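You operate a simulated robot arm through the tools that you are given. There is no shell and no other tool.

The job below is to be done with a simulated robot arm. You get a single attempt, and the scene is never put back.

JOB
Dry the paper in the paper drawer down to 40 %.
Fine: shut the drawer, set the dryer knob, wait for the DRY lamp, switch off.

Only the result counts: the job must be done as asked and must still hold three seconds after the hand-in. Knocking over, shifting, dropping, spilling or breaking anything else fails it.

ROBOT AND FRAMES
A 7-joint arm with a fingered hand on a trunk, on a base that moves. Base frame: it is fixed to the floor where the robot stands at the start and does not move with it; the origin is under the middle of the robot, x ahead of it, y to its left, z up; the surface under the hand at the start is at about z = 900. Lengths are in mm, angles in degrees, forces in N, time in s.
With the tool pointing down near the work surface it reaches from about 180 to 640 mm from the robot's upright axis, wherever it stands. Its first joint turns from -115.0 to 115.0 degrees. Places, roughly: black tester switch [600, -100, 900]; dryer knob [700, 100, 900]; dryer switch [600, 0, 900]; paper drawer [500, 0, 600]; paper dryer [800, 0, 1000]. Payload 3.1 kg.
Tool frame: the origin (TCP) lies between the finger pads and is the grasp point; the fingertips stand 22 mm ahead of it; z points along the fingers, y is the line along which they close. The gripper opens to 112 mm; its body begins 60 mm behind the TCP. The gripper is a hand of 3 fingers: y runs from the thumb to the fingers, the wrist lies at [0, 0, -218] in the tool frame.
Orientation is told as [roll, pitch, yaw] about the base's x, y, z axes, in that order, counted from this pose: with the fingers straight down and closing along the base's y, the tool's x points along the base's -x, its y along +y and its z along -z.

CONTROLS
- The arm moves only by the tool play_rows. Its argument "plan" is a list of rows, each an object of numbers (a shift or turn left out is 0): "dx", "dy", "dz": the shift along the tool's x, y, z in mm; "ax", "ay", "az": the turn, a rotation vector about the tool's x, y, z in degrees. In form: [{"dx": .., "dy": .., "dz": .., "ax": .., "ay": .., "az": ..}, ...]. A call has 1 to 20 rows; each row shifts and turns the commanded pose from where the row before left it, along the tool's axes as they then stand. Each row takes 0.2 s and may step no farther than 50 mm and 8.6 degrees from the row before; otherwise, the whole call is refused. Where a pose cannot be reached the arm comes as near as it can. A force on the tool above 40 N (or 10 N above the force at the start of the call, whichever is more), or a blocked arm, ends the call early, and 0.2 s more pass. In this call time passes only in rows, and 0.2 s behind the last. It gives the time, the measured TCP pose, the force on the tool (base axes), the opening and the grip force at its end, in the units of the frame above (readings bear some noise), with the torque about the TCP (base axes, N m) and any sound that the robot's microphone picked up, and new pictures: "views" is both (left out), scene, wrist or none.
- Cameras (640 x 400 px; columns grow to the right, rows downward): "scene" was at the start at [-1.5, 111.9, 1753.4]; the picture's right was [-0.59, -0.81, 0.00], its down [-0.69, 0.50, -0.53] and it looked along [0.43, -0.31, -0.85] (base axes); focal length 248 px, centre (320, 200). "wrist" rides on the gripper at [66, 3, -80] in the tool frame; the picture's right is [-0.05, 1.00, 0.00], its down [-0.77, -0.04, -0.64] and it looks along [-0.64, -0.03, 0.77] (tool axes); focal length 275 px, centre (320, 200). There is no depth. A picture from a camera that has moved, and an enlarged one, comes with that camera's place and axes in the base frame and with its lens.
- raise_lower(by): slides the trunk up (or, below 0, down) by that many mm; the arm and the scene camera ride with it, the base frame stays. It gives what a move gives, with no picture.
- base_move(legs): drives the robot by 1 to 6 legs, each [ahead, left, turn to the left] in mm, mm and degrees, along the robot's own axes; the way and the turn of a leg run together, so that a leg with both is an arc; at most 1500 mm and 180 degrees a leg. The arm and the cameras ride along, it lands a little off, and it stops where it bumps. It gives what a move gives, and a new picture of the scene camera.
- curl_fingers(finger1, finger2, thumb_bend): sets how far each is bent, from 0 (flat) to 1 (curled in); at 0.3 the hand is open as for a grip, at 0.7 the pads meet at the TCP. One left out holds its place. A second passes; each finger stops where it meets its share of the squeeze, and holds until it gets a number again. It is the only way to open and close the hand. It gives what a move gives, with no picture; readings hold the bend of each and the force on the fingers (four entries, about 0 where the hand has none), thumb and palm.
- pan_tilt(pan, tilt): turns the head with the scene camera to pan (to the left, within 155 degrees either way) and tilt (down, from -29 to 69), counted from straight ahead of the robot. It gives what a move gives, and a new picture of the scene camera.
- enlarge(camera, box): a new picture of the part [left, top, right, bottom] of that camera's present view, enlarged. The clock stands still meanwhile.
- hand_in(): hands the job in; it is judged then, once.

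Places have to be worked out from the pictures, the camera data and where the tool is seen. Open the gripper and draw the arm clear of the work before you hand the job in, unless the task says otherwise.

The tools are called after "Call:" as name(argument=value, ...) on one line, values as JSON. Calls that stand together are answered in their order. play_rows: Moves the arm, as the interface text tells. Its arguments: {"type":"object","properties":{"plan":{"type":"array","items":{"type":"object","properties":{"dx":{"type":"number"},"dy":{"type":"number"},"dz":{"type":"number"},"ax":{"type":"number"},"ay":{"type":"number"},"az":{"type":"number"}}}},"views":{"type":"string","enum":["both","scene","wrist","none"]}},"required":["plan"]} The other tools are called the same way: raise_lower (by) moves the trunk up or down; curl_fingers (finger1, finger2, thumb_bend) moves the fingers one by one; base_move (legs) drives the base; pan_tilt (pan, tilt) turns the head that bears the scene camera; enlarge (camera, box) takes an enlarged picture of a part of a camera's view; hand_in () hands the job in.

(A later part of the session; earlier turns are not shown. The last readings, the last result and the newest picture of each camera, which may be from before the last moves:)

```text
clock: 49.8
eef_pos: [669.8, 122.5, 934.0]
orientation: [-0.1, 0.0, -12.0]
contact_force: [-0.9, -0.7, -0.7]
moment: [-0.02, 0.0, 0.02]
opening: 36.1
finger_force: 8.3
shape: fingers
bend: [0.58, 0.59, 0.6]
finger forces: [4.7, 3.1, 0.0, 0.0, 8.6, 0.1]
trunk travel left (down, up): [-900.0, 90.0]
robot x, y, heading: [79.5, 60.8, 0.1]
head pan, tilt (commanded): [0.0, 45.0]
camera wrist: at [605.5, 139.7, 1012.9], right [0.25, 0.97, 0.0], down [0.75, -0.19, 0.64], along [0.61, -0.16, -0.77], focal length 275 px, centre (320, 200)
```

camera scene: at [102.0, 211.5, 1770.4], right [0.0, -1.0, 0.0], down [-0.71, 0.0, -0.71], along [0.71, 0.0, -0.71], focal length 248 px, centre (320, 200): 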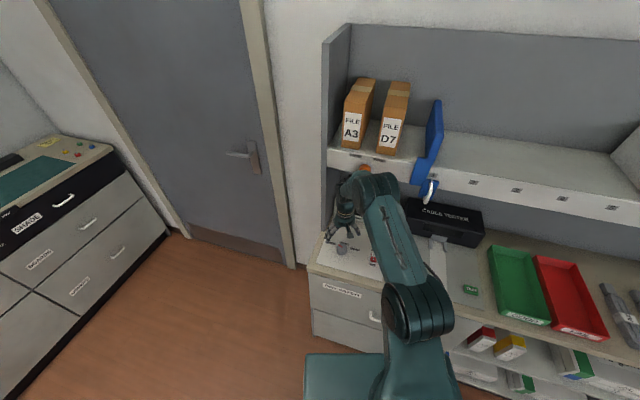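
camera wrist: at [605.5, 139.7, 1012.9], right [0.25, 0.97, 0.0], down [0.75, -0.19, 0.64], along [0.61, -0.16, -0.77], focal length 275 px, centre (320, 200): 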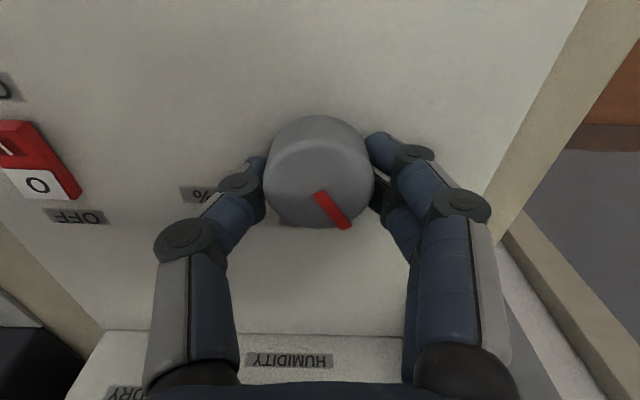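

The pointer keeps its place relative to the hand, so the knob is turning with it. I'll turn 30° more and compare the pointer with the 40 % mark.

Call:
play_rows(plan=[{"az": 6}, {"az": 6}, {"az": 6}, {"az": 6}, {"az": 6}], views="wrist")

Call:
enlarge(camera="wrist", box=[220, 90, 420, 250])

```text
clock: 51.0
eef_pos: [670.6, 122.1, 933.5]
orientation: [-0.1, 0.1, -42.2]
contact_force: [-1.1, -4.0, -1.9]
moment: [-0.11, 0.03, 0.0]
opening: 36.0
finger_force: 7.8
shape: fingers
bend: [0.58, 0.6, 0.6]
finger forces: [3.6, 2.7, 0.1, 0.0, 10.2, 0.0]
trunk travel left (down, up): [-900.0, 90.0]
robot x, y, heading: [77.7, 58.8, 0.4]
head pan, tilt (commanded): [0.0, 45.0]
camera wrist: at [622.7, 168.9, 1013.1], right [0.7, 0.71, 0.0], down [0.55, -0.54, 0.64], along [0.45, -0.45, -0.77], focal length 275 px, centre (320, 200)
```

wrist: 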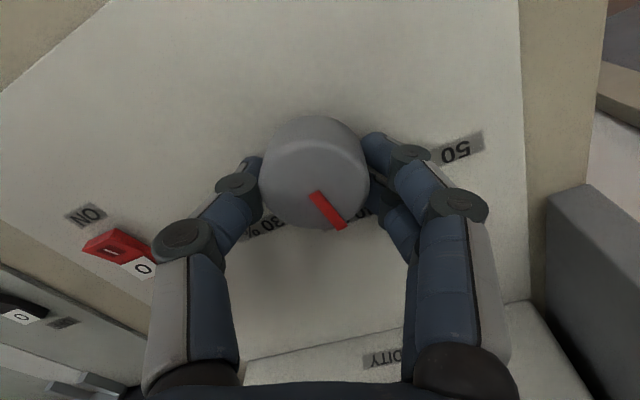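

```text
2.50 times, centred on (320, 170) of wrist
camera zoom: at [622.7, 168.9, 1013.1], right [0.7, 0.71, 0.0], down [0.55, -0.54, 0.64], along [0.45, -0.45, -0.77], focal length 688 px, centre (320, 275)
```

zoom: 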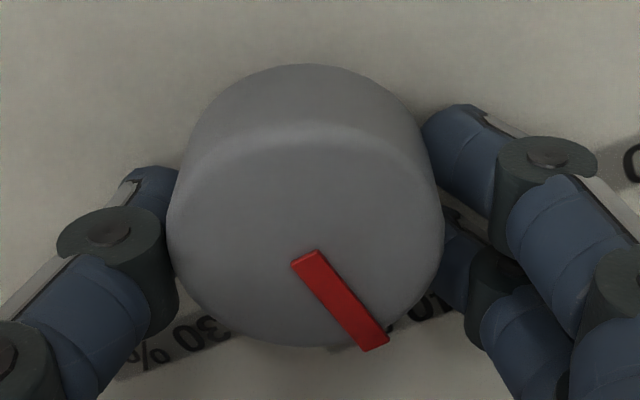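

The pointer now reads about -12° in the base frame and the 40 % direction is about -17.5°, so I turn 5.5° more.

Call:
play_rows(plan=[{"az": 2.8}, {"az": 2.7}, {}], views="none")

Call:
enlarge(camera="wrist", box=[220, 90, 420, 250])

```text
clock: 51.8
eef_pos: [671.2, 122.3, 934.5]
orientation: [-0.2, 0.0, -47.4]
contact_force: [-0.2, -7.3, -1.3]
moment: [-0.14, 0.05, 0.0]
opening: 36.1
finger_force: 8.1
shape: fingers
bend: [0.58, 0.6, 0.6]
finger forces: [3.2, 3.1, 0.0, 0.0, 10.9, 0.0]
trunk travel left (down, up): [-900.0, 90.0]
robot x, y, heading: [75.8, 59.4, -0.1]
head pan, tilt (commanded): [0.0, 45.0]
```

```text
2.50 times, centred on (320, 170) of wrist
camera zoom: at [627.1, 173.1, 1013.1], right [0.77, 0.64, 0.0], down [0.5, -0.59, 0.64], along [0.41, -0.49, -0.77], focal length 688 px, centre (320, 275)
```

zoom: 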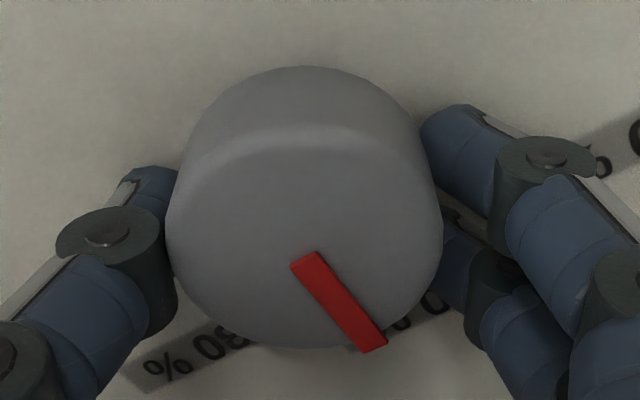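

The hand has turned 59.5° in total with the knob following. I'll open the fingers to release it and rise straight up for a clear look at the pointer.

Call:
curl_fingers(finger1=0.43, finger2=0.43, thumb_bend=0.43)

Call:
play_rows(plan=[{"dz": -10}, {"dz": -20}, {"dz": -30}, {"dz": -30}], views="wrist")

Call:
enlarge(camera="wrist", box=[200, 30, 440, 190])

```text
clock: 52.8
eef_pos: [670.6, 123.2, 935.2]
orientation: [-0.1, 0.0, -47.3]
contact_force: [1.3, 0.8, -0.3]
moment: [0.01, 0.01, 0.02]
opening: 74.4
finger_force: 0.0
shape: fingers
bend: [0.43, 0.43, 0.43]
finger forces: [0.1, 0.0, 0.1, 0.0, 0.0, 0.0]
trunk travel left (down, up): [-900.0, 90.0]
robot x, y, heading: [77.6, 59.3, 0.0]
head pan, tilt (commanded): [0.0, 45.0]
```

```text
clock: 53.8
eef_pos: [669.7, 123.4, 1024.9]
orientation: [-0.1, -0.1, -47.4]
contact_force: [-0.6, 0.1, -0.3]
moment: [0.01, 0.01, 0.0]
opening: 74.7
finger_force: 0.0
shape: fingers
bend: [0.43, 0.43, 0.43]
finger forces: [0.0, 0.0, 0.1, 0.0, 0.0, 0.0]
trunk travel left (down, up): [-900.0, 90.0]
robot x, y, heading: [77.0, 59.3, -0.1]
head pan, tilt (commanded): [0.0, 45.0]
camera wrist: at [625.7, 175.2, 1103.1], right [0.77, 0.64, 0.0], down [0.5, -0.59, 0.64], along [0.41, -0.49, -0.77], focal length 275 px, centre (320, 200)
```

wrist: 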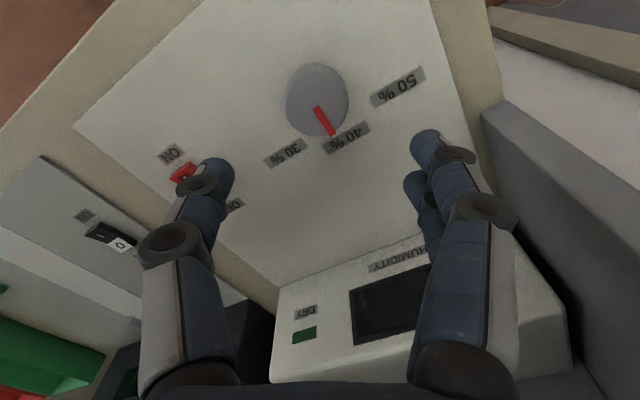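

```text
2.50 times, centred on (320, 110) of wrist
camera zoom: at [625.7, 175.2, 1103.1], right [0.77, 0.64, 0.0], down [0.5, -0.59, 0.64], along [0.41, -0.49, -0.77], focal length 688 px, centre (320, 425)
```

zoom: 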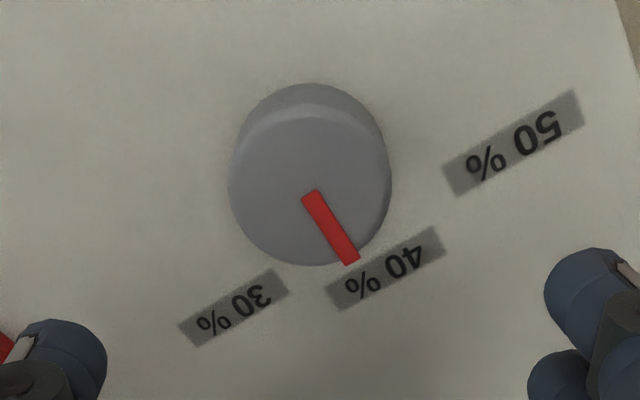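

The pointer now lies on the 40 % mark (≈ -17.7° versus the mark's ≈ -17.5°). Next I'll curl both fingers in and leave the thumb out as a single probe for the rocker switch, rising a little first.

Call:
play_rows(plan=[{"dz": -30}, {"dz": -30}], views="none")

Call:
curl_fingers(finger1=1.0, finger2=1.0, thumb_bend=0.35)

Call:
enlarge(camera="wrist", box=[0, 0, 640, 400])

```text
clock: 54.4
eef_pos: [669.1, 124.2, 1083.0]
orientation: [0.0, -0.2, -47.5]
contact_force: [-0.3, -0.1, -1.0]
moment: [0.01, 0.01, -0.03]
opening: 74.8
finger_force: 0.2
shape: fingers
bend: [0.43, 0.43, 0.43]
finger forces: [0.0, 0.0, 0.1, 0.1, 0.0, 0.1]
trunk travel left (down, up): [-900.0, 90.0]
robot x, y, heading: [77.7, 61.3, 0.2]
head pan, tilt (commanded): [0.0, 45.0]
```

```text
clock: 55.4
eef_pos: [670.3, 125.8, 1083.5]
orientation: [-0.2, -0.1, -47.4]
contact_force: [-1.0, -0.1, 0.7]
moment: [-0.01, 0.0, -0.02]
opening: 43.5
finger_force: 0.1
shape: fingers
bend: [1.0, 1.0, 0.35]
finger forces: [0.0, 0.1, 0.1, 0.1, 0.1, 0.1]
trunk travel left (down, up): [-900.0, 90.0]
robot x, y, heading: [79.3, 58.8, -0.1]
head pan, tilt (commanded): [0.0, 45.0]
```

```text
1.00 times, centred on (320, 200) of wrist (not enlarged: the box is as wide or as high as the picture)
camera zoom: at [626.3, 175.6, 1162.4], right [0.77, 0.64, 0.0], down [0.5, -0.59, 0.64], along [0.41, -0.49, -0.77], focal length 275 px, centre (320, 200)
```

zoom: 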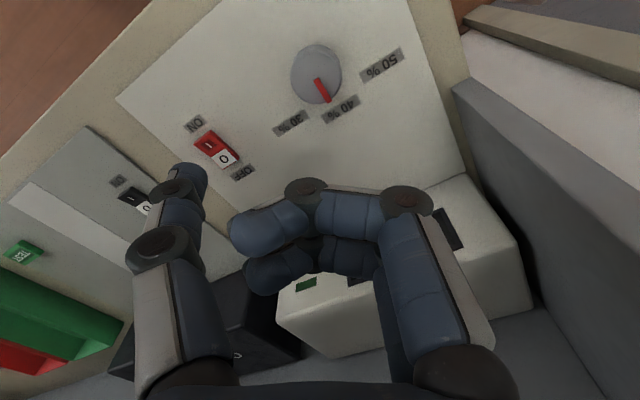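

With the fingers fully curled they cover the lamp, so I'll bend them only to 0.65, which still leaves the thumb as the lowest digit. I then move the thumb over the switch at a safe height and check the view.

Call:
curl_fingers(finger1=0.65, finger2=0.65, thumb_bend=0.35)

Call:
play_rows(plan=[{"dx": -21, "dy": -19.3}, {"dx": -21, "dy": -19.3}, {"dx": -21, "dy": -19.3}], views="both")

```text
clock: 56.4
eef_pos: [669.5, 125.1, 1082.5]
orientation: [-0.2, -0.2, -47.3]
contact_force: [-0.1, -0.2, -0.6]
moment: [-0.03, 0.04, -0.04]
opening: 55.2
finger_force: 0.0
shape: fingers
bend: [0.65, 0.65, 0.35]
finger forces: [0.1, 0.0, 0.0, 0.0, 0.0, 0.0]
trunk travel left (down, up): [-900.0, 90.0]
robot x, y, heading: [83.0, 61.7, 0.2]
head pan, tilt (commanded): [0.0, 45.0]
```

```text
clock: 57.2
eef_pos: [670.9, 37.0, 1084.9]
orientation: [0.0, 0.1, -47.2]
contact_force: [0.3, 1.9, 0.0]
moment: [-0.08, 0.03, 0.01]
opening: 55.4
finger_force: 0.0
shape: fingers
bend: [0.65, 0.65, 0.35]
finger forces: [0.0, 0.1, 0.0, 0.1, 0.1, 0.0]
trunk travel left (down, up): [-900.0, 90.0]
robot x, y, heading: [81.3, 61.5, -0.1]
head pan, tilt (commanded): [0.0, 45.0]
camera scene: at [102.1, 207.7, 1770.9], right [0.0, -1.0, 0.0], down [-0.71, 0.0, -0.71], along [0.71, 0.0, -0.71], focal length 248 px, centre (320, 200)
camera wrist: at [627.5, 87.5, 1163.5], right [0.77, 0.64, 0.0], down [0.5, -0.59, 0.64], along [0.41, -0.49, -0.77], focal length 275 px, centre (320, 200)
```

scene: 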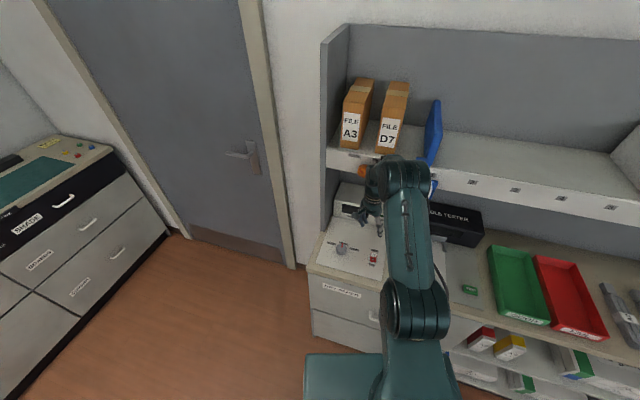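
wrist: 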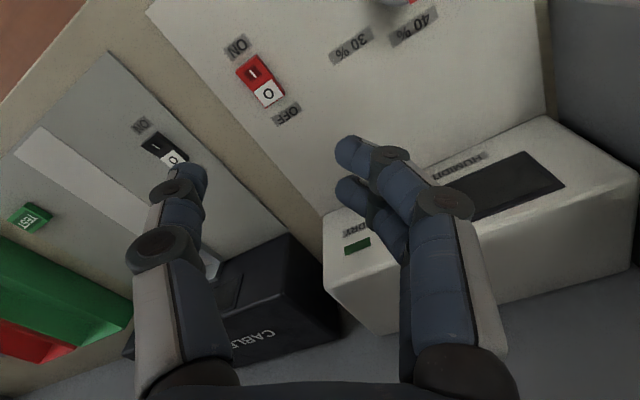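

The wrist camera sees the DRY lamp (unlit) and part of the display from here, which is a good waiting pose. I'll enlarge the switch to fix its two halves precisely.

Call:
enlarge(camera="wrist", box=[190, 20, 350, 140])

Call:
enlarge(camera="wrist", box=[100, 110, 260, 230])

```text
3.33 times, centred on (270, 80) of wrist
camera zoom: at [627.5, 87.5, 1163.5], right [0.77, 0.64, 0.0], down [0.5, -0.59, 0.64], along [0.41, -0.49, -0.77], focal length 918 px, centre (487, 600)
```

zoom: 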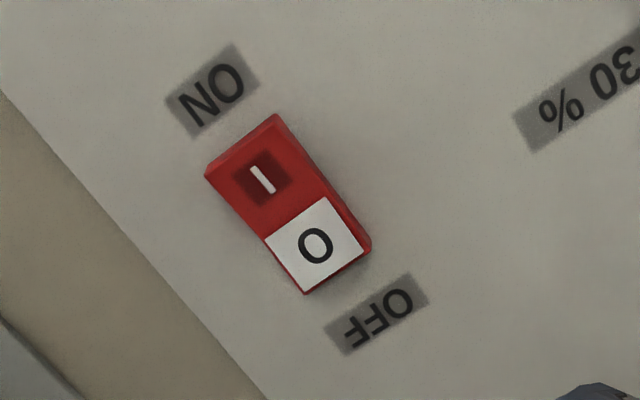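

```text
3.33 times, centred on (180, 170) of wrist
camera zoom: at [627.5, 87.5, 1163.5], right [0.77, 0.64, 0.0], down [0.5, -0.59, 0.64], along [0.41, -0.49, -0.77], focal length 918 px, centre (787, 300)
```

zoom: 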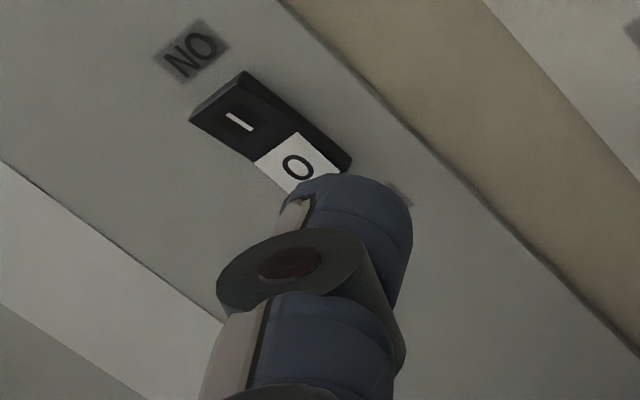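

The I half centres at ≈ (625.5, -1) and the O half at ≈ (646, -8); the thumb tip sits ≈56 mm from the TCP. I'll bring the thumb over the outer part of the I half and descend to just above it.

Call:
play_rows(plan=[{"dx": 5.3, "dy": -4.5, "dz": 30}, {"dz": 40}, {"dz": 40}, {"dz": 15}], views="both")

Call:
enlarge(camera="wrist", box=[100, 80, 340, 240])

```text
clock: 58.2
eef_pos: [663.4, 40.2, 960.5]
orientation: [-0.1, -0.2, -47.4]
contact_force: [-0.4, 1.0, 0.9]
moment: [-0.01, -0.03, 0.02]
opening: 55.3
finger_force: 0.1
shape: fingers
bend: [0.65, 0.65, 0.35]
finger forces: [0.1, 0.1, 0.0, 0.0, 0.0, 0.0]
trunk travel left (down, up): [-900.0, 90.0]
robot x, y, heading: [75.7, 56.6, -0.1]
head pan, tilt (commanded): [0.0, 45.0]
camera scene: at [102.2, 211.7, 1770.4], right [0.0, -1.0, 0.0], down [-0.71, 0.0, -0.71], along [0.71, 0.0, -0.71], focal length 248 px, centre (320, 200)
camera wrist: at [619.9, 89.9, 1038.8], right [0.77, 0.64, 0.0], down [0.5, -0.59, 0.64], along [0.41, -0.49, -0.77], focal length 275 px, centre (320, 200)
```

scene: 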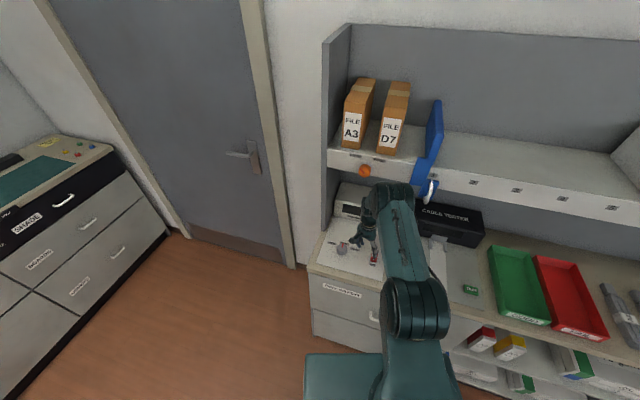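
wrist: 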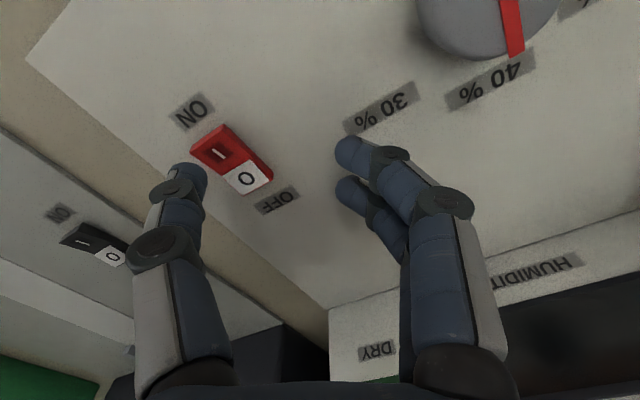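

```text
2.50 times, centred on (220, 160) of wrist
camera zoom: at [619.9, 89.9, 1038.8], right [0.77, 0.64, 0.0], down [0.5, -0.59, 0.64], along [0.41, -0.49, -0.77], focal length 688 px, centre (570, 300)
```

zoom: 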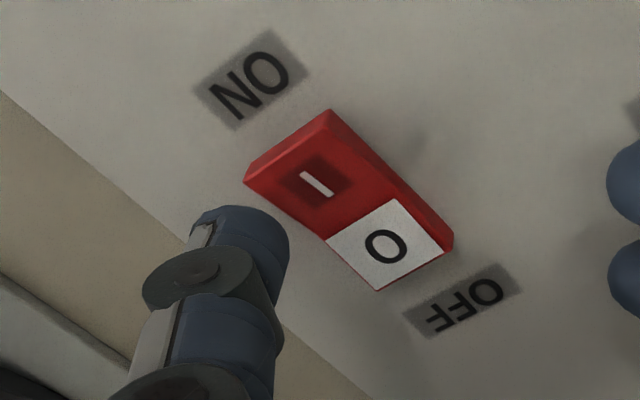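

The thumb is lined up within about 4 mm of the I half's outer part. I'll press down in small steps, watching for force or a click.

Call:
play_rows(plan=[{"dz": 8}, {"dz": 5}, {"dz": 3}, {"dz": 3}, {"dz": 2}, {"dz": 2}], views="wrist")

```text
clock: 59.6
eef_pos: [665.6, 38.7, 933.9]
orientation: [-0.1, -0.1, -47.4]
contact_force: [0.3, -0.2, 0.1]
moment: [0.02, 0.0, 0.02]
opening: 55.3
finger_force: 0.1
shape: fingers
bend: [0.65, 0.65, 0.35]
finger forces: [0.0, 0.0, 0.0, 0.1, 0.0, 0.0]
trunk travel left (down, up): [-900.0, 90.0]
robot x, y, heading: [81.1, 59.4, 0.0]
head pan, tilt (commanded): [0.0, 45.0]
heard: click, click
camera wrist: at [620.8, 89.1, 1014.6], right [0.77, 0.64, 0.0], down [0.5, -0.59, 0.64], along [0.41, -0.49, -0.77], focal length 275 px, centre (320, 200)
```

wrist: 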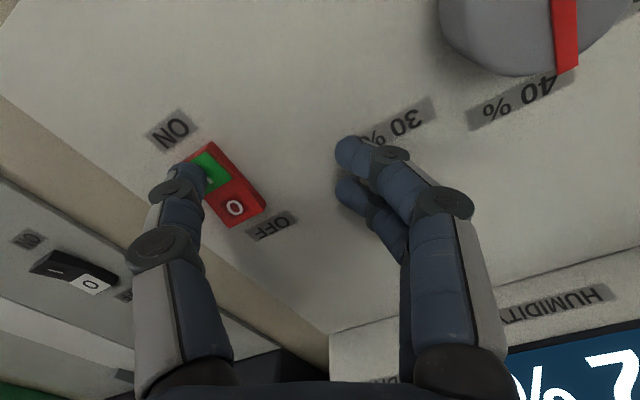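

Two clicks were heard; the switch's I half glows green and the display is lit, so the dryer is on. I'll rise quickly to the watching height and move the thumb over the O half.

Call:
play_rows(plan=[{"dz": -25}, {"dz": -45}, {"dx": -11.6, "dy": 6.3, "dz": -40}, {"dx": -11.6, "dy": 6.3, "dz": -30}], views="both")

```text
clock: 60.6
eef_pos: [678.4, 29.8, 1079.7]
orientation: [0.0, -0.2, -47.4]
contact_force: [0.5, 0.5, 0.0]
moment: [0.0, -0.04, -0.03]
opening: 55.5
finger_force: 0.1
shape: fingers
bend: [0.65, 0.65, 0.35]
finger forces: [0.0, 0.0, 0.0, 0.0, 0.0, 0.1]
trunk travel left (down, up): [-900.0, 90.0]
robot x, y, heading: [76.8, 60.1, 0.1]
head pan, tilt (commanded): [0.0, 45.0]
camera scene: at [86.1, 212.6, 1770.1], right [0.0, -1.0, 0.0], down [-0.7, 0.0, -0.71], along [0.71, 0.0, -0.7], focal length 248 px, centre (320, 200)
camera wrist: at [634.5, 81.7, 1158.9], right [0.77, 0.64, 0.0], down [0.49, -0.59, 0.64], along [0.41, -0.49, -0.77], focal length 275 px, centre (320, 200)
```

scene: 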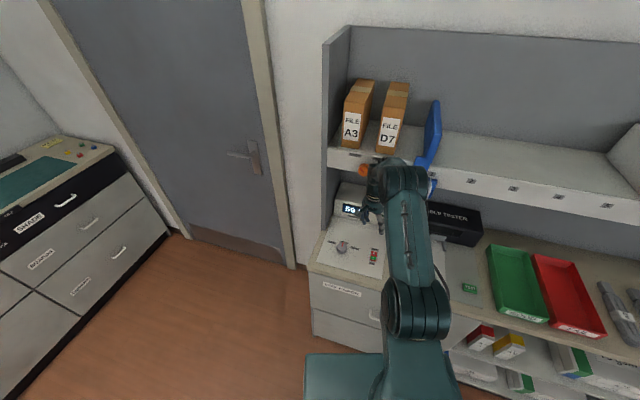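
wrist: 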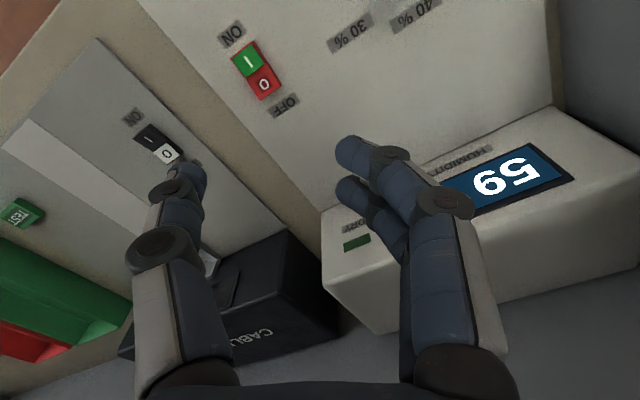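

The dryer is running and the display shows a number. I'll enlarge the display in both views to read it.

Call:
enlarge(camera="wrist", box=[320, 120, 600, 290])

Call:
enlarge(camera="scene", box=[310, 170, 410, 280])

```text
2.29 times, centred on (460, 205) of wrist
camera zoom: at [634.5, 81.7, 1158.9], right [0.77, 0.64, 0.0], down [0.49, -0.59, 0.64], along [0.41, -0.49, -0.77], focal length 629 px, centre (0, 189)
```

zoom: 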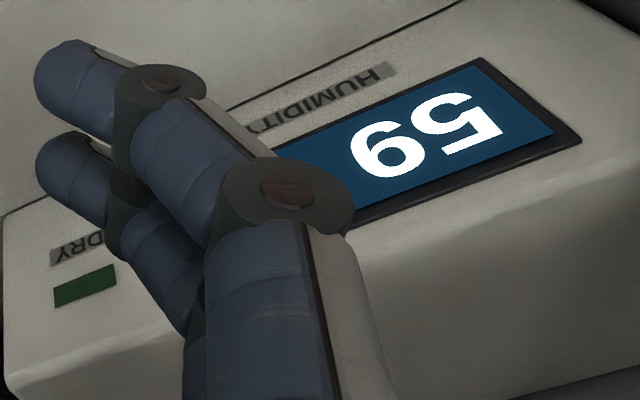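

```text
3.64 times, centred on (360, 225) of scene
camera zoom: at [86.1, 212.6, 1770.1], right [0.0, -1.0, 0.0], down [-0.7, 0.0, -0.71], along [0.71, 0.0, -0.7], focal length 900 px, centre (174, 109)
```

zoom: 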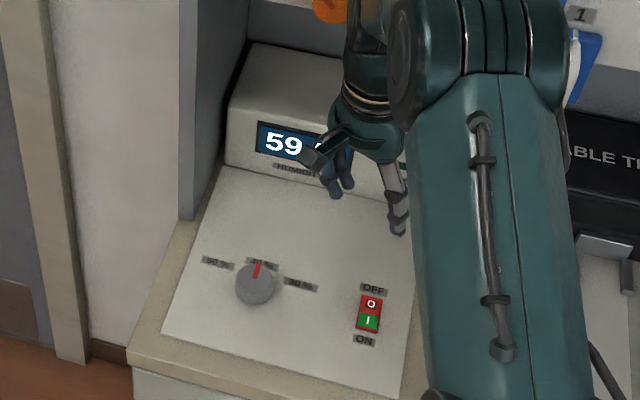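

The display reads 59 %, the lamp is unlit, and the knob pointer sits on 40 %. I'll wait briefly to see how fast the value falls.

Call:
play_rows(plan=[{}, {}, {}], views="wrist")

```text
clock: 61.4
eef_pos: [677.5, 31.8, 1080.2]
orientation: [0.1, -0.3, -47.3]
contact_force: [-0.1, 0.1, 0.7]
moment: [0.02, 0.03, -0.01]
opening: 55.5
finger_force: 0.1
shape: fingers
bend: [0.65, 0.65, 0.35]
finger forces: [0.0, 0.1, 0.0, 0.0, 0.0, 0.0]
trunk travel left (down, up): [-900.0, 90.0]
robot x, y, heading: [76.6, 64.4, 0.0]
head pan, tilt (commanded): [0.0, 45.0]
camera wrist: at [632.8, 82.4, 1159.5], right [0.77, 0.64, 0.0], down [0.49, -0.59, 0.64], along [0.41, -0.49, -0.77], focal length 275 px, centre (320, 200)
```

wrist: 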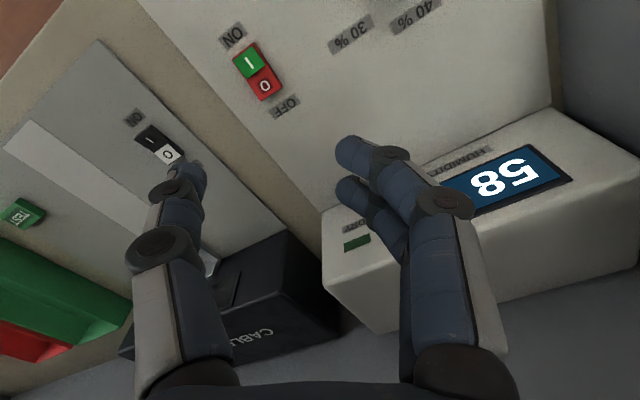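

It fell to 58 % in about 0.8 s, so roughly 15 s or more remain. The arm stopped some 11 mm short of the commanded spot at this height, so I'll descend to about z = 980, where it should reach it and still show the lamp.

Call:
play_rows(plan=[{"dz": 30}, {"dz": 35}, {"dz": 30}, {}], views="both")

```text
clock: 62.4
eef_pos: [687.8, 30.8, 982.4]
orientation: [0.0, -0.2, -47.5]
contact_force: [-0.1, 0.5, 1.2]
moment: [-0.05, -0.03, -0.01]
opening: 55.2
finger_force: 0.0
shape: fingers
bend: [0.65, 0.65, 0.35]
finger forces: [0.0, 0.1, 0.0, 0.1, 0.1, 0.1]
trunk travel left (down, up): [-900.0, 90.0]
robot x, y, heading: [74.7, 60.3, 0.2]
head pan, tilt (commanded): [0.0, 45.0]
camera scene: at [99.0, 212.0, 1770.4], right [0.0, -1.0, 0.0], down [-0.71, 0.0, -0.71], along [0.71, 0.0, -0.71], focal length 248 px, centre (320, 200)
camera wrist: at [644.1, 81.1, 1060.8], right [0.77, 0.64, 0.0], down [0.49, -0.59, 0.64], along [0.41, -0.49, -0.77], focal length 275 px, centre (320, 200)
```

scene: 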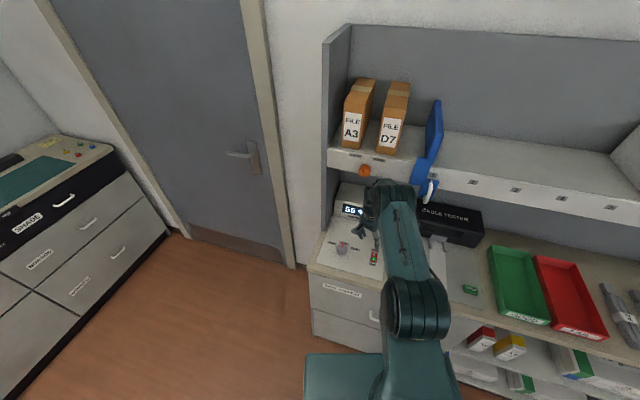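
wrist: 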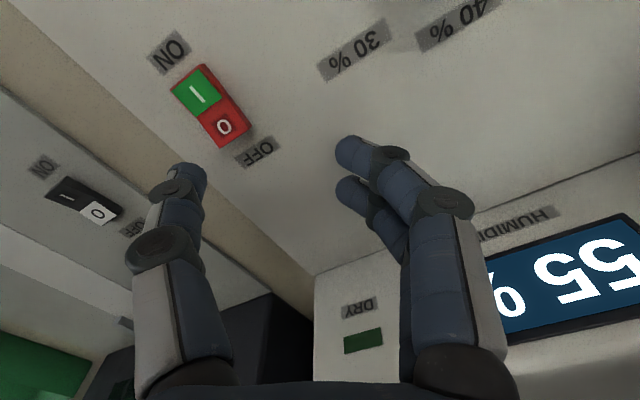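

The lamp (unlit) and the display (55 %) are both in view, and the thumb is aligned over the O half. I'll go down to about z = 956, just above the switch, to be ready to press.

Call:
play_rows(plan=[{"dz": 14}, {"dz": 12}], views="both")

Call:
enlarge(camera="scene", box=[310, 170, 410, 280])

```text
clock: 63.0
eef_pos: [688.9, 30.0, 954.1]
orientation: [-0.1, -0.1, -47.4]
contact_force: [0.0, -0.3, -0.3]
moment: [0.02, 0.02, 0.02]
opening: 55.7
finger_force: 0.1
shape: fingers
bend: [0.65, 0.65, 0.35]
finger forces: [0.0, 0.0, 0.0, 0.0, 0.1, 0.0]
trunk travel left (down, up): [-900.0, 90.0]
robot x, y, heading: [77.7, 61.2, -0.1]
head pan, tilt (commanded): [0.0, 45.0]
camera scene: at [102.4, 211.8, 1770.4], right [0.0, -1.0, 0.0], down [-0.71, 0.0, -0.71], along [0.71, 0.0, -0.71], focal length 248 px, centre (320, 200)
camera wrist: at [645.4, 80.6, 1033.8], right [0.77, 0.64, 0.0], down [0.5, -0.59, 0.64], along [0.41, -0.49, -0.77], focal length 275 px, centre (320, 200)
```

scene: 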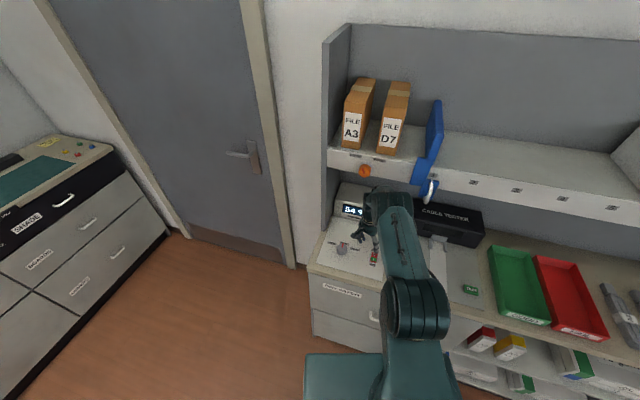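
wrist: 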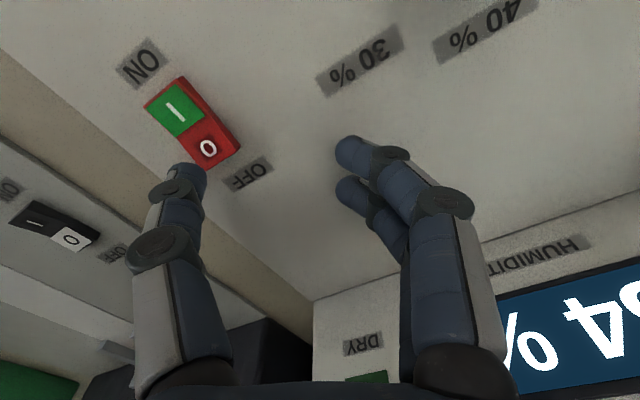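

```text
3.64 times, centred on (360, 225) of scene
camera zoom: at [102.4, 211.8, 1770.4], right [0.0, -1.0, 0.0], down [-0.71, 0.0, -0.71], along [0.71, 0.0, -0.71], focal length 900 px, centre (174, 109)
```

zoom: 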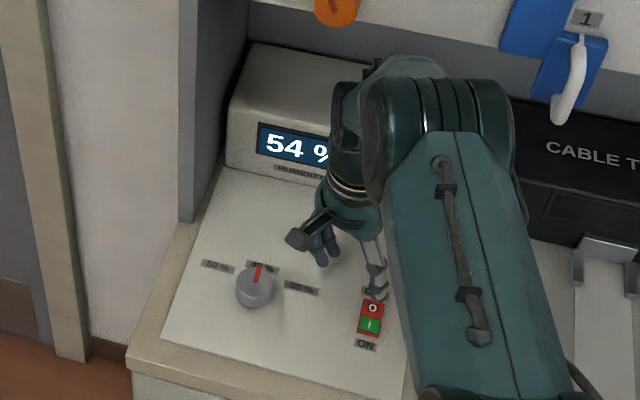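

54 % at 63.0 s means about 2 % per second, so 40 % should come near 69.7 s. I'll wait 3 s and check again.

Call:
play_rows(plan=[{}, {}, {}, {}, {}, {}, {}, {}, {}, {}, {}, {}, {}, {}, {}], views="both")

Call:
enlarge(camera="scene", box=[330, 190, 390, 240])

```text
clock: 66.2
eef_pos: [688.8, 29.5, 955.3]
orientation: [-0.1, -0.2, -47.5]
contact_force: [0.3, 0.0, 0.7]
moment: [0.01, 0.0, -0.03]
opening: 55.7
finger_force: 0.0
shape: fingers
bend: [0.65, 0.65, 0.35]
finger forces: [0.0, 0.0, 0.0, 0.0, 0.0, 0.1]
trunk travel left (down, up): [-900.0, 90.0]
robot x, y, heading: [77.7, 56.5, 0.0]
head pan, tilt (commanded): [0.0, 45.0]
camera scene: at [102.3, 211.7, 1770.4], right [0.0, -1.0, 0.0], down [-0.71, 0.0, -0.71], along [0.71, 0.0, -0.71], focal length 248 px, centre (320, 200)
camera wrist: at [645.3, 80.6, 1033.9], right [0.77, 0.64, 0.0], down [0.5, -0.59, 0.64], along [0.41, -0.49, -0.77], focal length 275 px, centre (320, 200)
```

scene: 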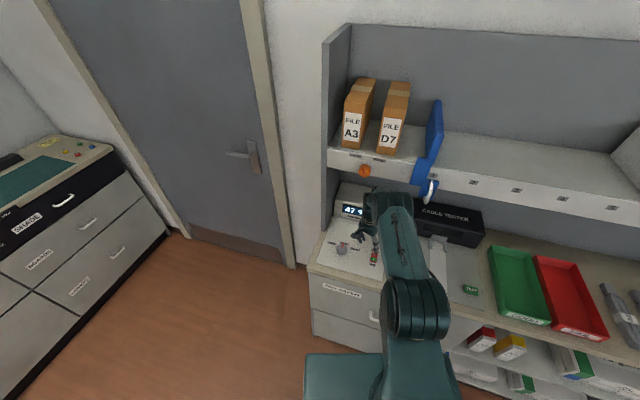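
wrist: 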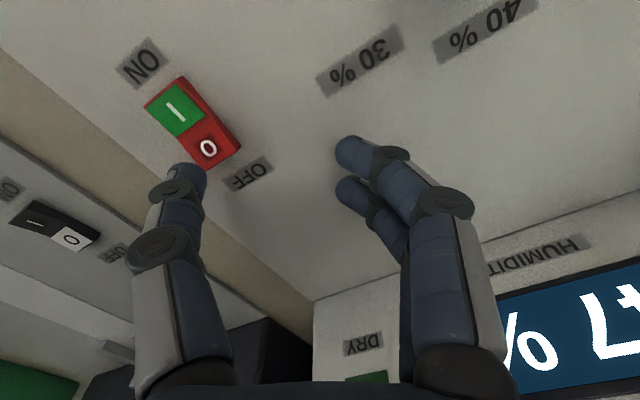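

```text
8.00 times, centred on (360, 215) of scene
camera zoom: at [102.3, 211.7, 1770.4], right [0.0, -1.0, 0.0], down [-0.71, 0.0, -0.71], along [0.71, 0.0, -0.71], focal length 1980 px, centre (0, 80)
```

zoom: 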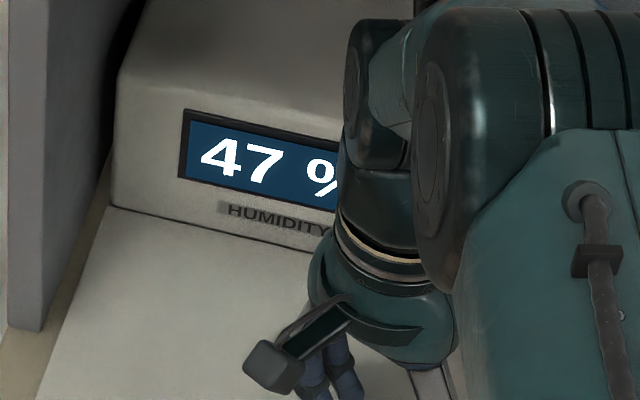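

47 % at 66.2 s; 40 % is due near 69.5 s. I'll wait about 2.2 s more and look again.

Call:
play_rows(plan=[{}, {}, {}, {}, {}, {}, {}, {}, {}, {}], views="both")

Call:
enlarge(camera="scene", box=[330, 190, 390, 240])

```text
clock: 68.4
eef_pos: [689.2, 29.6, 954.3]
orientation: [-0.1, -0.1, -47.4]
contact_force: [-0.4, 0.2, 0.1]
moment: [0.03, 0.01, 0.03]
opening: 55.5
finger_force: 0.1
shape: fingers
bend: [0.65, 0.65, 0.35]
finger forces: [0.0, 0.1, 0.1, 0.0, 0.1, 0.1]
trunk travel left (down, up): [-900.0, 90.0]
robot x, y, heading: [77.7, 58.8, -0.1]
head pan, tilt (commanded): [0.0, 45.0]
camera scene: at [102.3, 211.7, 1770.4], right [0.0, -1.0, 0.0], down [-0.71, 0.0, -0.71], along [0.71, 0.0, -0.71], focal length 248 px, centre (320, 200)
camera wrist: at [645.3, 80.6, 1033.9], right [0.77, 0.64, 0.0], down [0.5, -0.59, 0.64], along [0.41, -0.49, -0.77], focal length 275 px, centre (320, 200)
```

scene: 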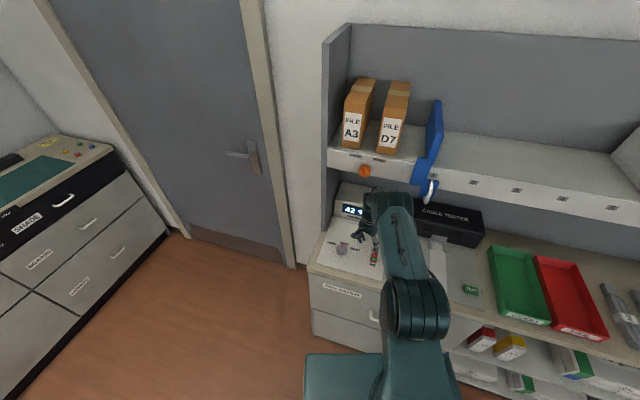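
wrist: 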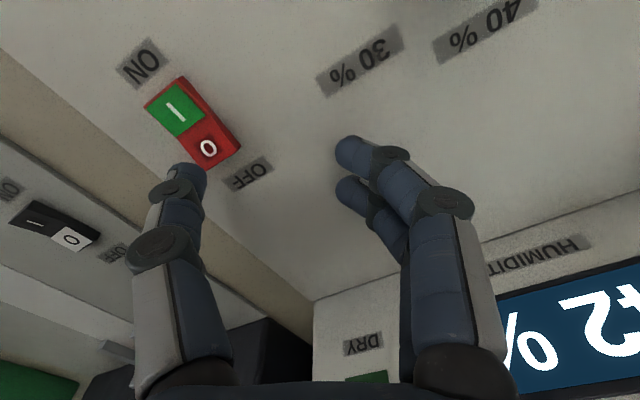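

```text
8.00 times, centred on (360, 215) of scene
camera zoom: at [102.3, 211.7, 1770.4], right [0.0, -1.0, 0.0], down [-0.71, 0.0, -0.71], along [0.71, 0.0, -0.71], focal length 1980 px, centre (0, 80)
```

zoom: 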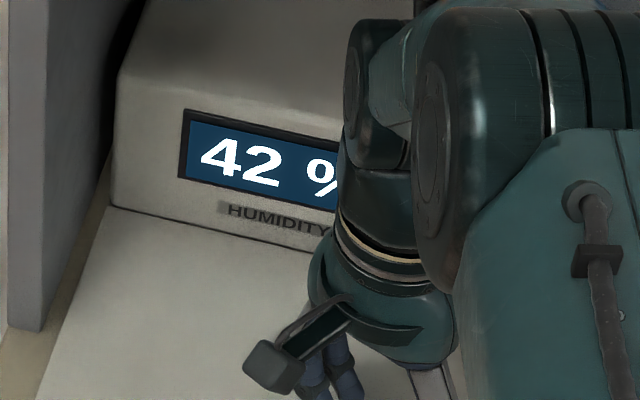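

42 % at 68.4 s. I'll edge 4 mm lower, still keeping the lamp's edge in view, and check again 0.8 s later.

Call:
play_rows(plan=[{"dz": 2}, {"dz": 2}, {}], views="both")

Call:
enlarge(camera="scene", box=[330, 190, 390, 240])

Call:
enlarge(camera="wrist", box=[300, 320, 440, 400])

```text
clock: 69.2
eef_pos: [689.1, 29.9, 951.8]
orientation: [0.0, -0.1, -47.4]
contact_force: [0.5, -0.6, -0.7]
moment: [0.02, 0.0, -0.04]
opening: 55.4
finger_force: 0.3
shape: fingers
bend: [0.65, 0.65, 0.35]
finger forces: [0.0, 0.0, 0.0, 0.1, 0.1, 0.1]
trunk travel left (down, up): [-900.0, 90.0]
robot x, y, heading: [80.0, 60.4, -0.2]
head pan, tilt (commanded): [0.0, 45.0]
camera scene: at [102.3, 211.7, 1770.4], right [0.0, -1.0, 0.0], down [-0.71, 0.0, -0.71], along [0.71, 0.0, -0.71], focal length 248 px, centre (320, 200)
camera wrist: at [646.0, 80.7, 1030.1], right [0.77, 0.64, 0.0], down [0.5, -0.59, 0.64], along [0.41, -0.49, -0.77], focal length 275 px, centre (320, 200)
```

scene: 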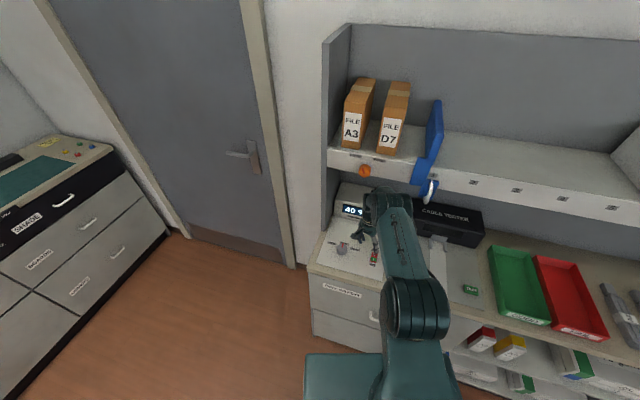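
wrist: 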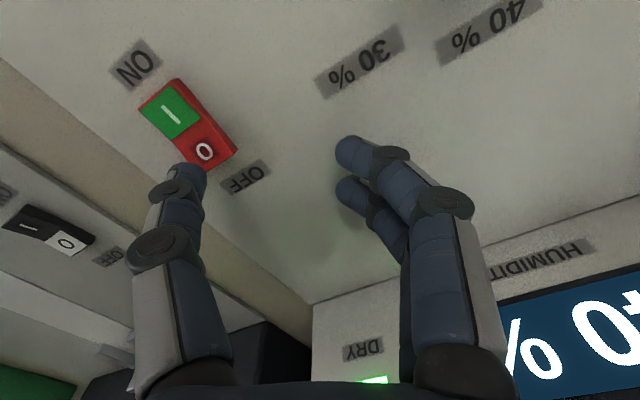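

```text
8.00 times, centred on (360, 215) of scene
camera zoom: at [102.3, 211.7, 1770.4], right [0.0, -1.0, 0.0], down [-0.71, 0.0, -0.71], along [0.71, 0.0, -0.71], focal length 1980 px, centre (0, 80)
```

zoom: 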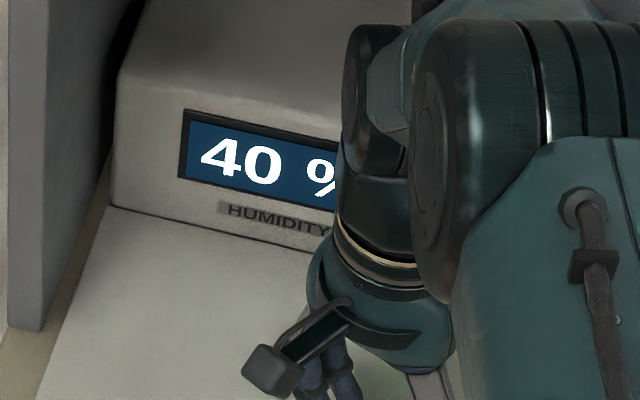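

```text
4.57 times, centred on (370, 360) of wrist
camera zoom: at [646.0, 80.7, 1030.1], right [0.77, 0.64, 0.0], down [0.5, -0.59, 0.64], along [0.41, -0.49, -0.77], focal length 1258 px, centre (91, -531)
```

zoom: 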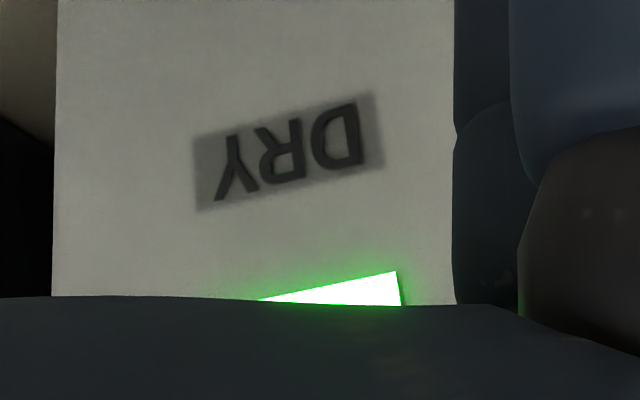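

The DRY lamp is lit and the display shows 40 %. I press the O half now.

Call:
play_rows(plan=[{"dz": 9}, {"dz": 7}, {"dz": 2}], views="both")

```text
clock: 70.0
eef_pos: [690.5, 29.5, 934.4]
orientation: [0.1, -0.3, -47.2]
contact_force: [5.3, 1.9, 15.7]
moment: [-0.59, 0.67, 0.1]
opening: 56.7
finger_force: 8.3
shape: fingers
bend: [0.65, 0.65, 0.35]
finger forces: [0.0, 0.0, 0.1, 0.0, 15.8, 0.0]
trunk travel left (down, up): [-900.0, 90.0]
robot x, y, heading: [82.7, 58.7, 0.0]
head pan, tilt (commanded): [0.0, 45.0]
heard: click, click
camera scene: at [100.7, 212.7, 1770.6], right [0.0, -1.0, 0.0], down [-0.71, 0.0, -0.71], along [0.71, 0.0, -0.71], focal length 248 px, centre (320, 200)
camera wrist: at [645.5, 80.7, 1012.9], right [0.77, 0.64, 0.0], down [0.49, -0.59, 0.64], along [0.41, -0.49, -0.77], focal length 275 px, centre (320, 200)
```

scene: 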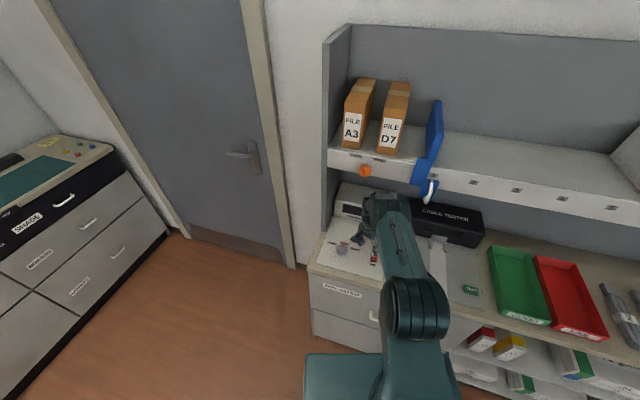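
wrist: 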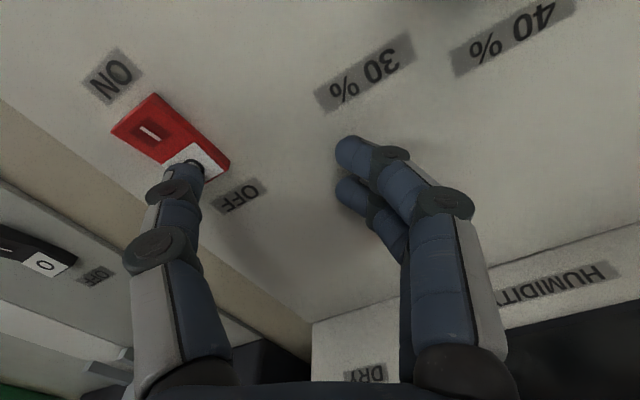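

The switch clicked to OFF: the display and lamp are dark and the white O shows. I'll lift straight up off the switch.

Call:
play_rows(plan=[{"dz": -8}, {"dz": -20}, {"dz": -30}, {"dz": -30}, {"dx": 10, "dy": -8, "dz": -30}], views="both")

Call:
enlarge(camera="wrist", box=[180, 0, 460, 170])

```text
clock: 71.2
eef_pos: [674.9, 32.1, 1051.3]
orientation: [0.0, 0.0, -47.4]
contact_force: [0.2, -0.2, 0.3]
moment: [0.02, -0.01, 0.0]
opening: 55.7
finger_force: 0.0
shape: fingers
bend: [0.65, 0.65, 0.35]
finger forces: [0.0, 0.0, 0.0, 0.1, 0.1, 0.0]
trunk travel left (down, up): [-900.0, 90.0]
robot x, y, heading: [79.2, 61.3, 0.1]
head pan, tilt (commanded): [0.0, 45.0]
camera scene: at [100.5, 212.0, 1770.4], right [0.0, -1.0, 0.0], down [-0.71, 0.0, -0.71], along [0.71, 0.0, -0.71], focal length 248 px, centre (320, 200)
camera wrist: at [631.7, 82.4, 1130.6], right [0.77, 0.64, 0.0], down [0.5, -0.59, 0.64], along [0.41, -0.49, -0.77], focal length 275 px, centre (320, 200)
```

scene: 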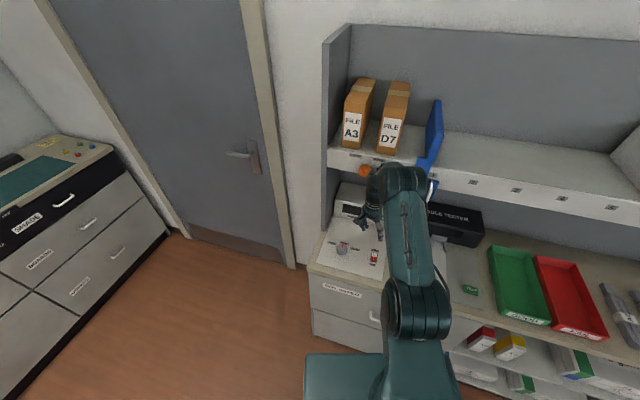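
wrist: 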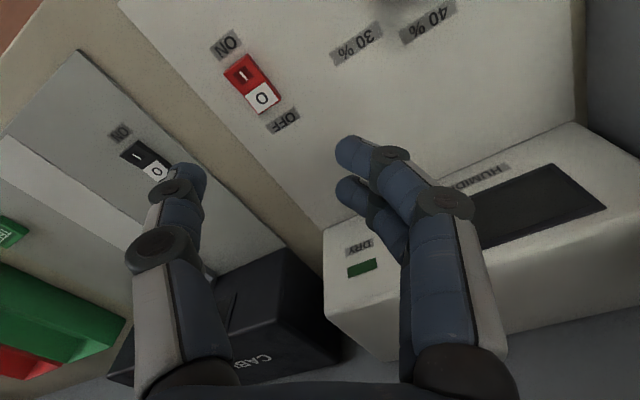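

```text
2.29 times, centred on (320, 85) of wrist
camera zoom: at [631.7, 82.4, 1130.6], right [0.77, 0.64, 0.0], down [0.5, -0.59, 0.64], along [0.41, -0.49, -0.77], focal length 629 px, centre (320, 463)
```

zoom: 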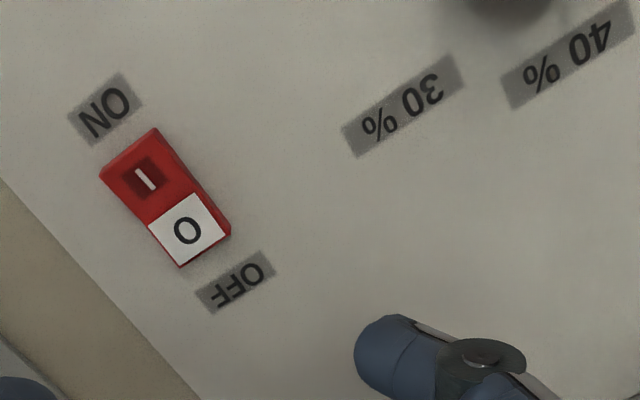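

The switch is off and the dryer is dark. I'll raise the arm higher, draw it back from the counter and open the hand.

Call:
play_rows(plan=[{"dz": -35}, {"dz": -35}, {"dx": 14, "dy": -15, "dz": -35}, {"dx": 14, "dy": -15, "dz": -35}, {"dx": 14, "dy": -15, "dz": -30}, {"dx": 14, "dy": -15, "dz": -20}, {"dx": 14, "dy": -15}], views="none")

Call:
curl_fingers(finger1=0.3, finger2=0.3, thumb_bend=0.3)

Call:
pan_tilt(pan=0, tilt=50)

Call:
enlarge(camera="scene", box=[290, 150, 470, 320])

```text
clock: 72.8
eef_pos: [572.5, 33.6, 1242.4]
orientation: [-0.1, 0.0, -47.3]
contact_force: [-0.6, 0.8, -0.4]
moment: [-0.01, -0.01, 0.0]
opening: 55.5
finger_force: 0.1
shape: fingers
bend: [0.65, 0.65, 0.35]
finger forces: [0.0, 0.0, 0.0, 0.0, 0.0, 0.1]
trunk travel left (down, up): [-900.0, 90.0]
robot x, y, heading: [73.4, 58.0, -0.2]
head pan, tilt (commanded): [0.0, 45.0]
```

```text
clock: 73.8
eef_pos: [572.8, 33.2, 1243.0]
orientation: [-0.2, -0.1, -47.4]
contact_force: [0.5, 0.2, -0.4]
moment: [0.0, -0.01, 0.0]
opening: 110.8
finger_force: 0.1
shape: fingers
bend: [0.3, 0.3, 0.3]
finger forces: [0.0, 0.0, 0.1, 0.1, 0.1, 0.1]
trunk travel left (down, up): [-900.0, 90.0]
robot x, y, heading: [78.6, 60.8, 0.0]
head pan, tilt (commanded): [0.0, 45.0]
```

```text
clock: 74.5
eef_pos: [573.4, 34.1, 1242.3]
orientation: [-0.2, -0.2, -47.4]
contact_force: [-0.4, 0.7, -0.3]
moment: [0.01, -0.02, -0.01]
opening: 111.3
finger_force: 0.1
shape: fingers
bend: [0.3, 0.3, 0.3]
finger forces: [0.1, 0.0, 0.1, 0.0, 0.0, 0.1]
trunk travel left (down, up): [-900.0, 90.0]
robot x, y, heading: [77.5, 62.3, 0.0]
head pan, tilt (commanded): [0.0, 50.0]
camera scene: at [97.9, 211.7, 1763.5], right [0.0, -1.0, 0.0], down [-0.77, 0.0, -0.64], along [0.64, 0.0, -0.77], focal length 248 px, centre (320, 200)
```

scene: 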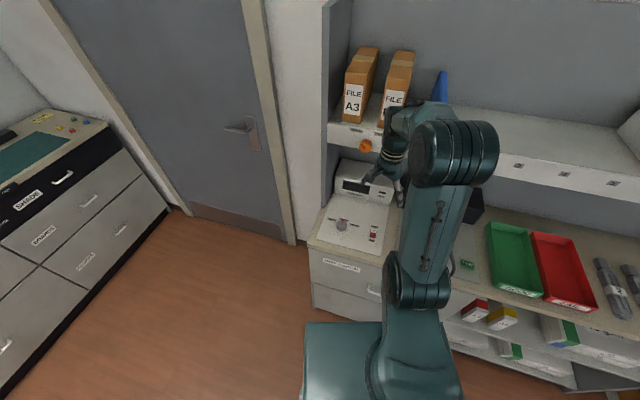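

```text
2.35 times, centred on (380, 235) of scene
camera zoom: at [97.9, 211.7, 1763.5], right [0.0, -1.0, 0.0], down [-0.77, 0.0, -0.64], along [0.64, 0.0, -0.77], focal length 582 px, centre (179, 118)
```

zoom: 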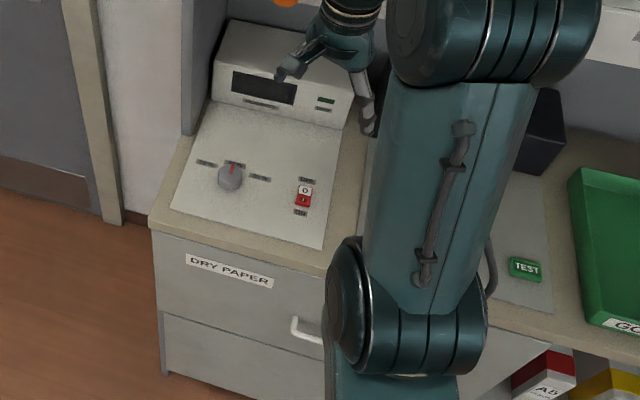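

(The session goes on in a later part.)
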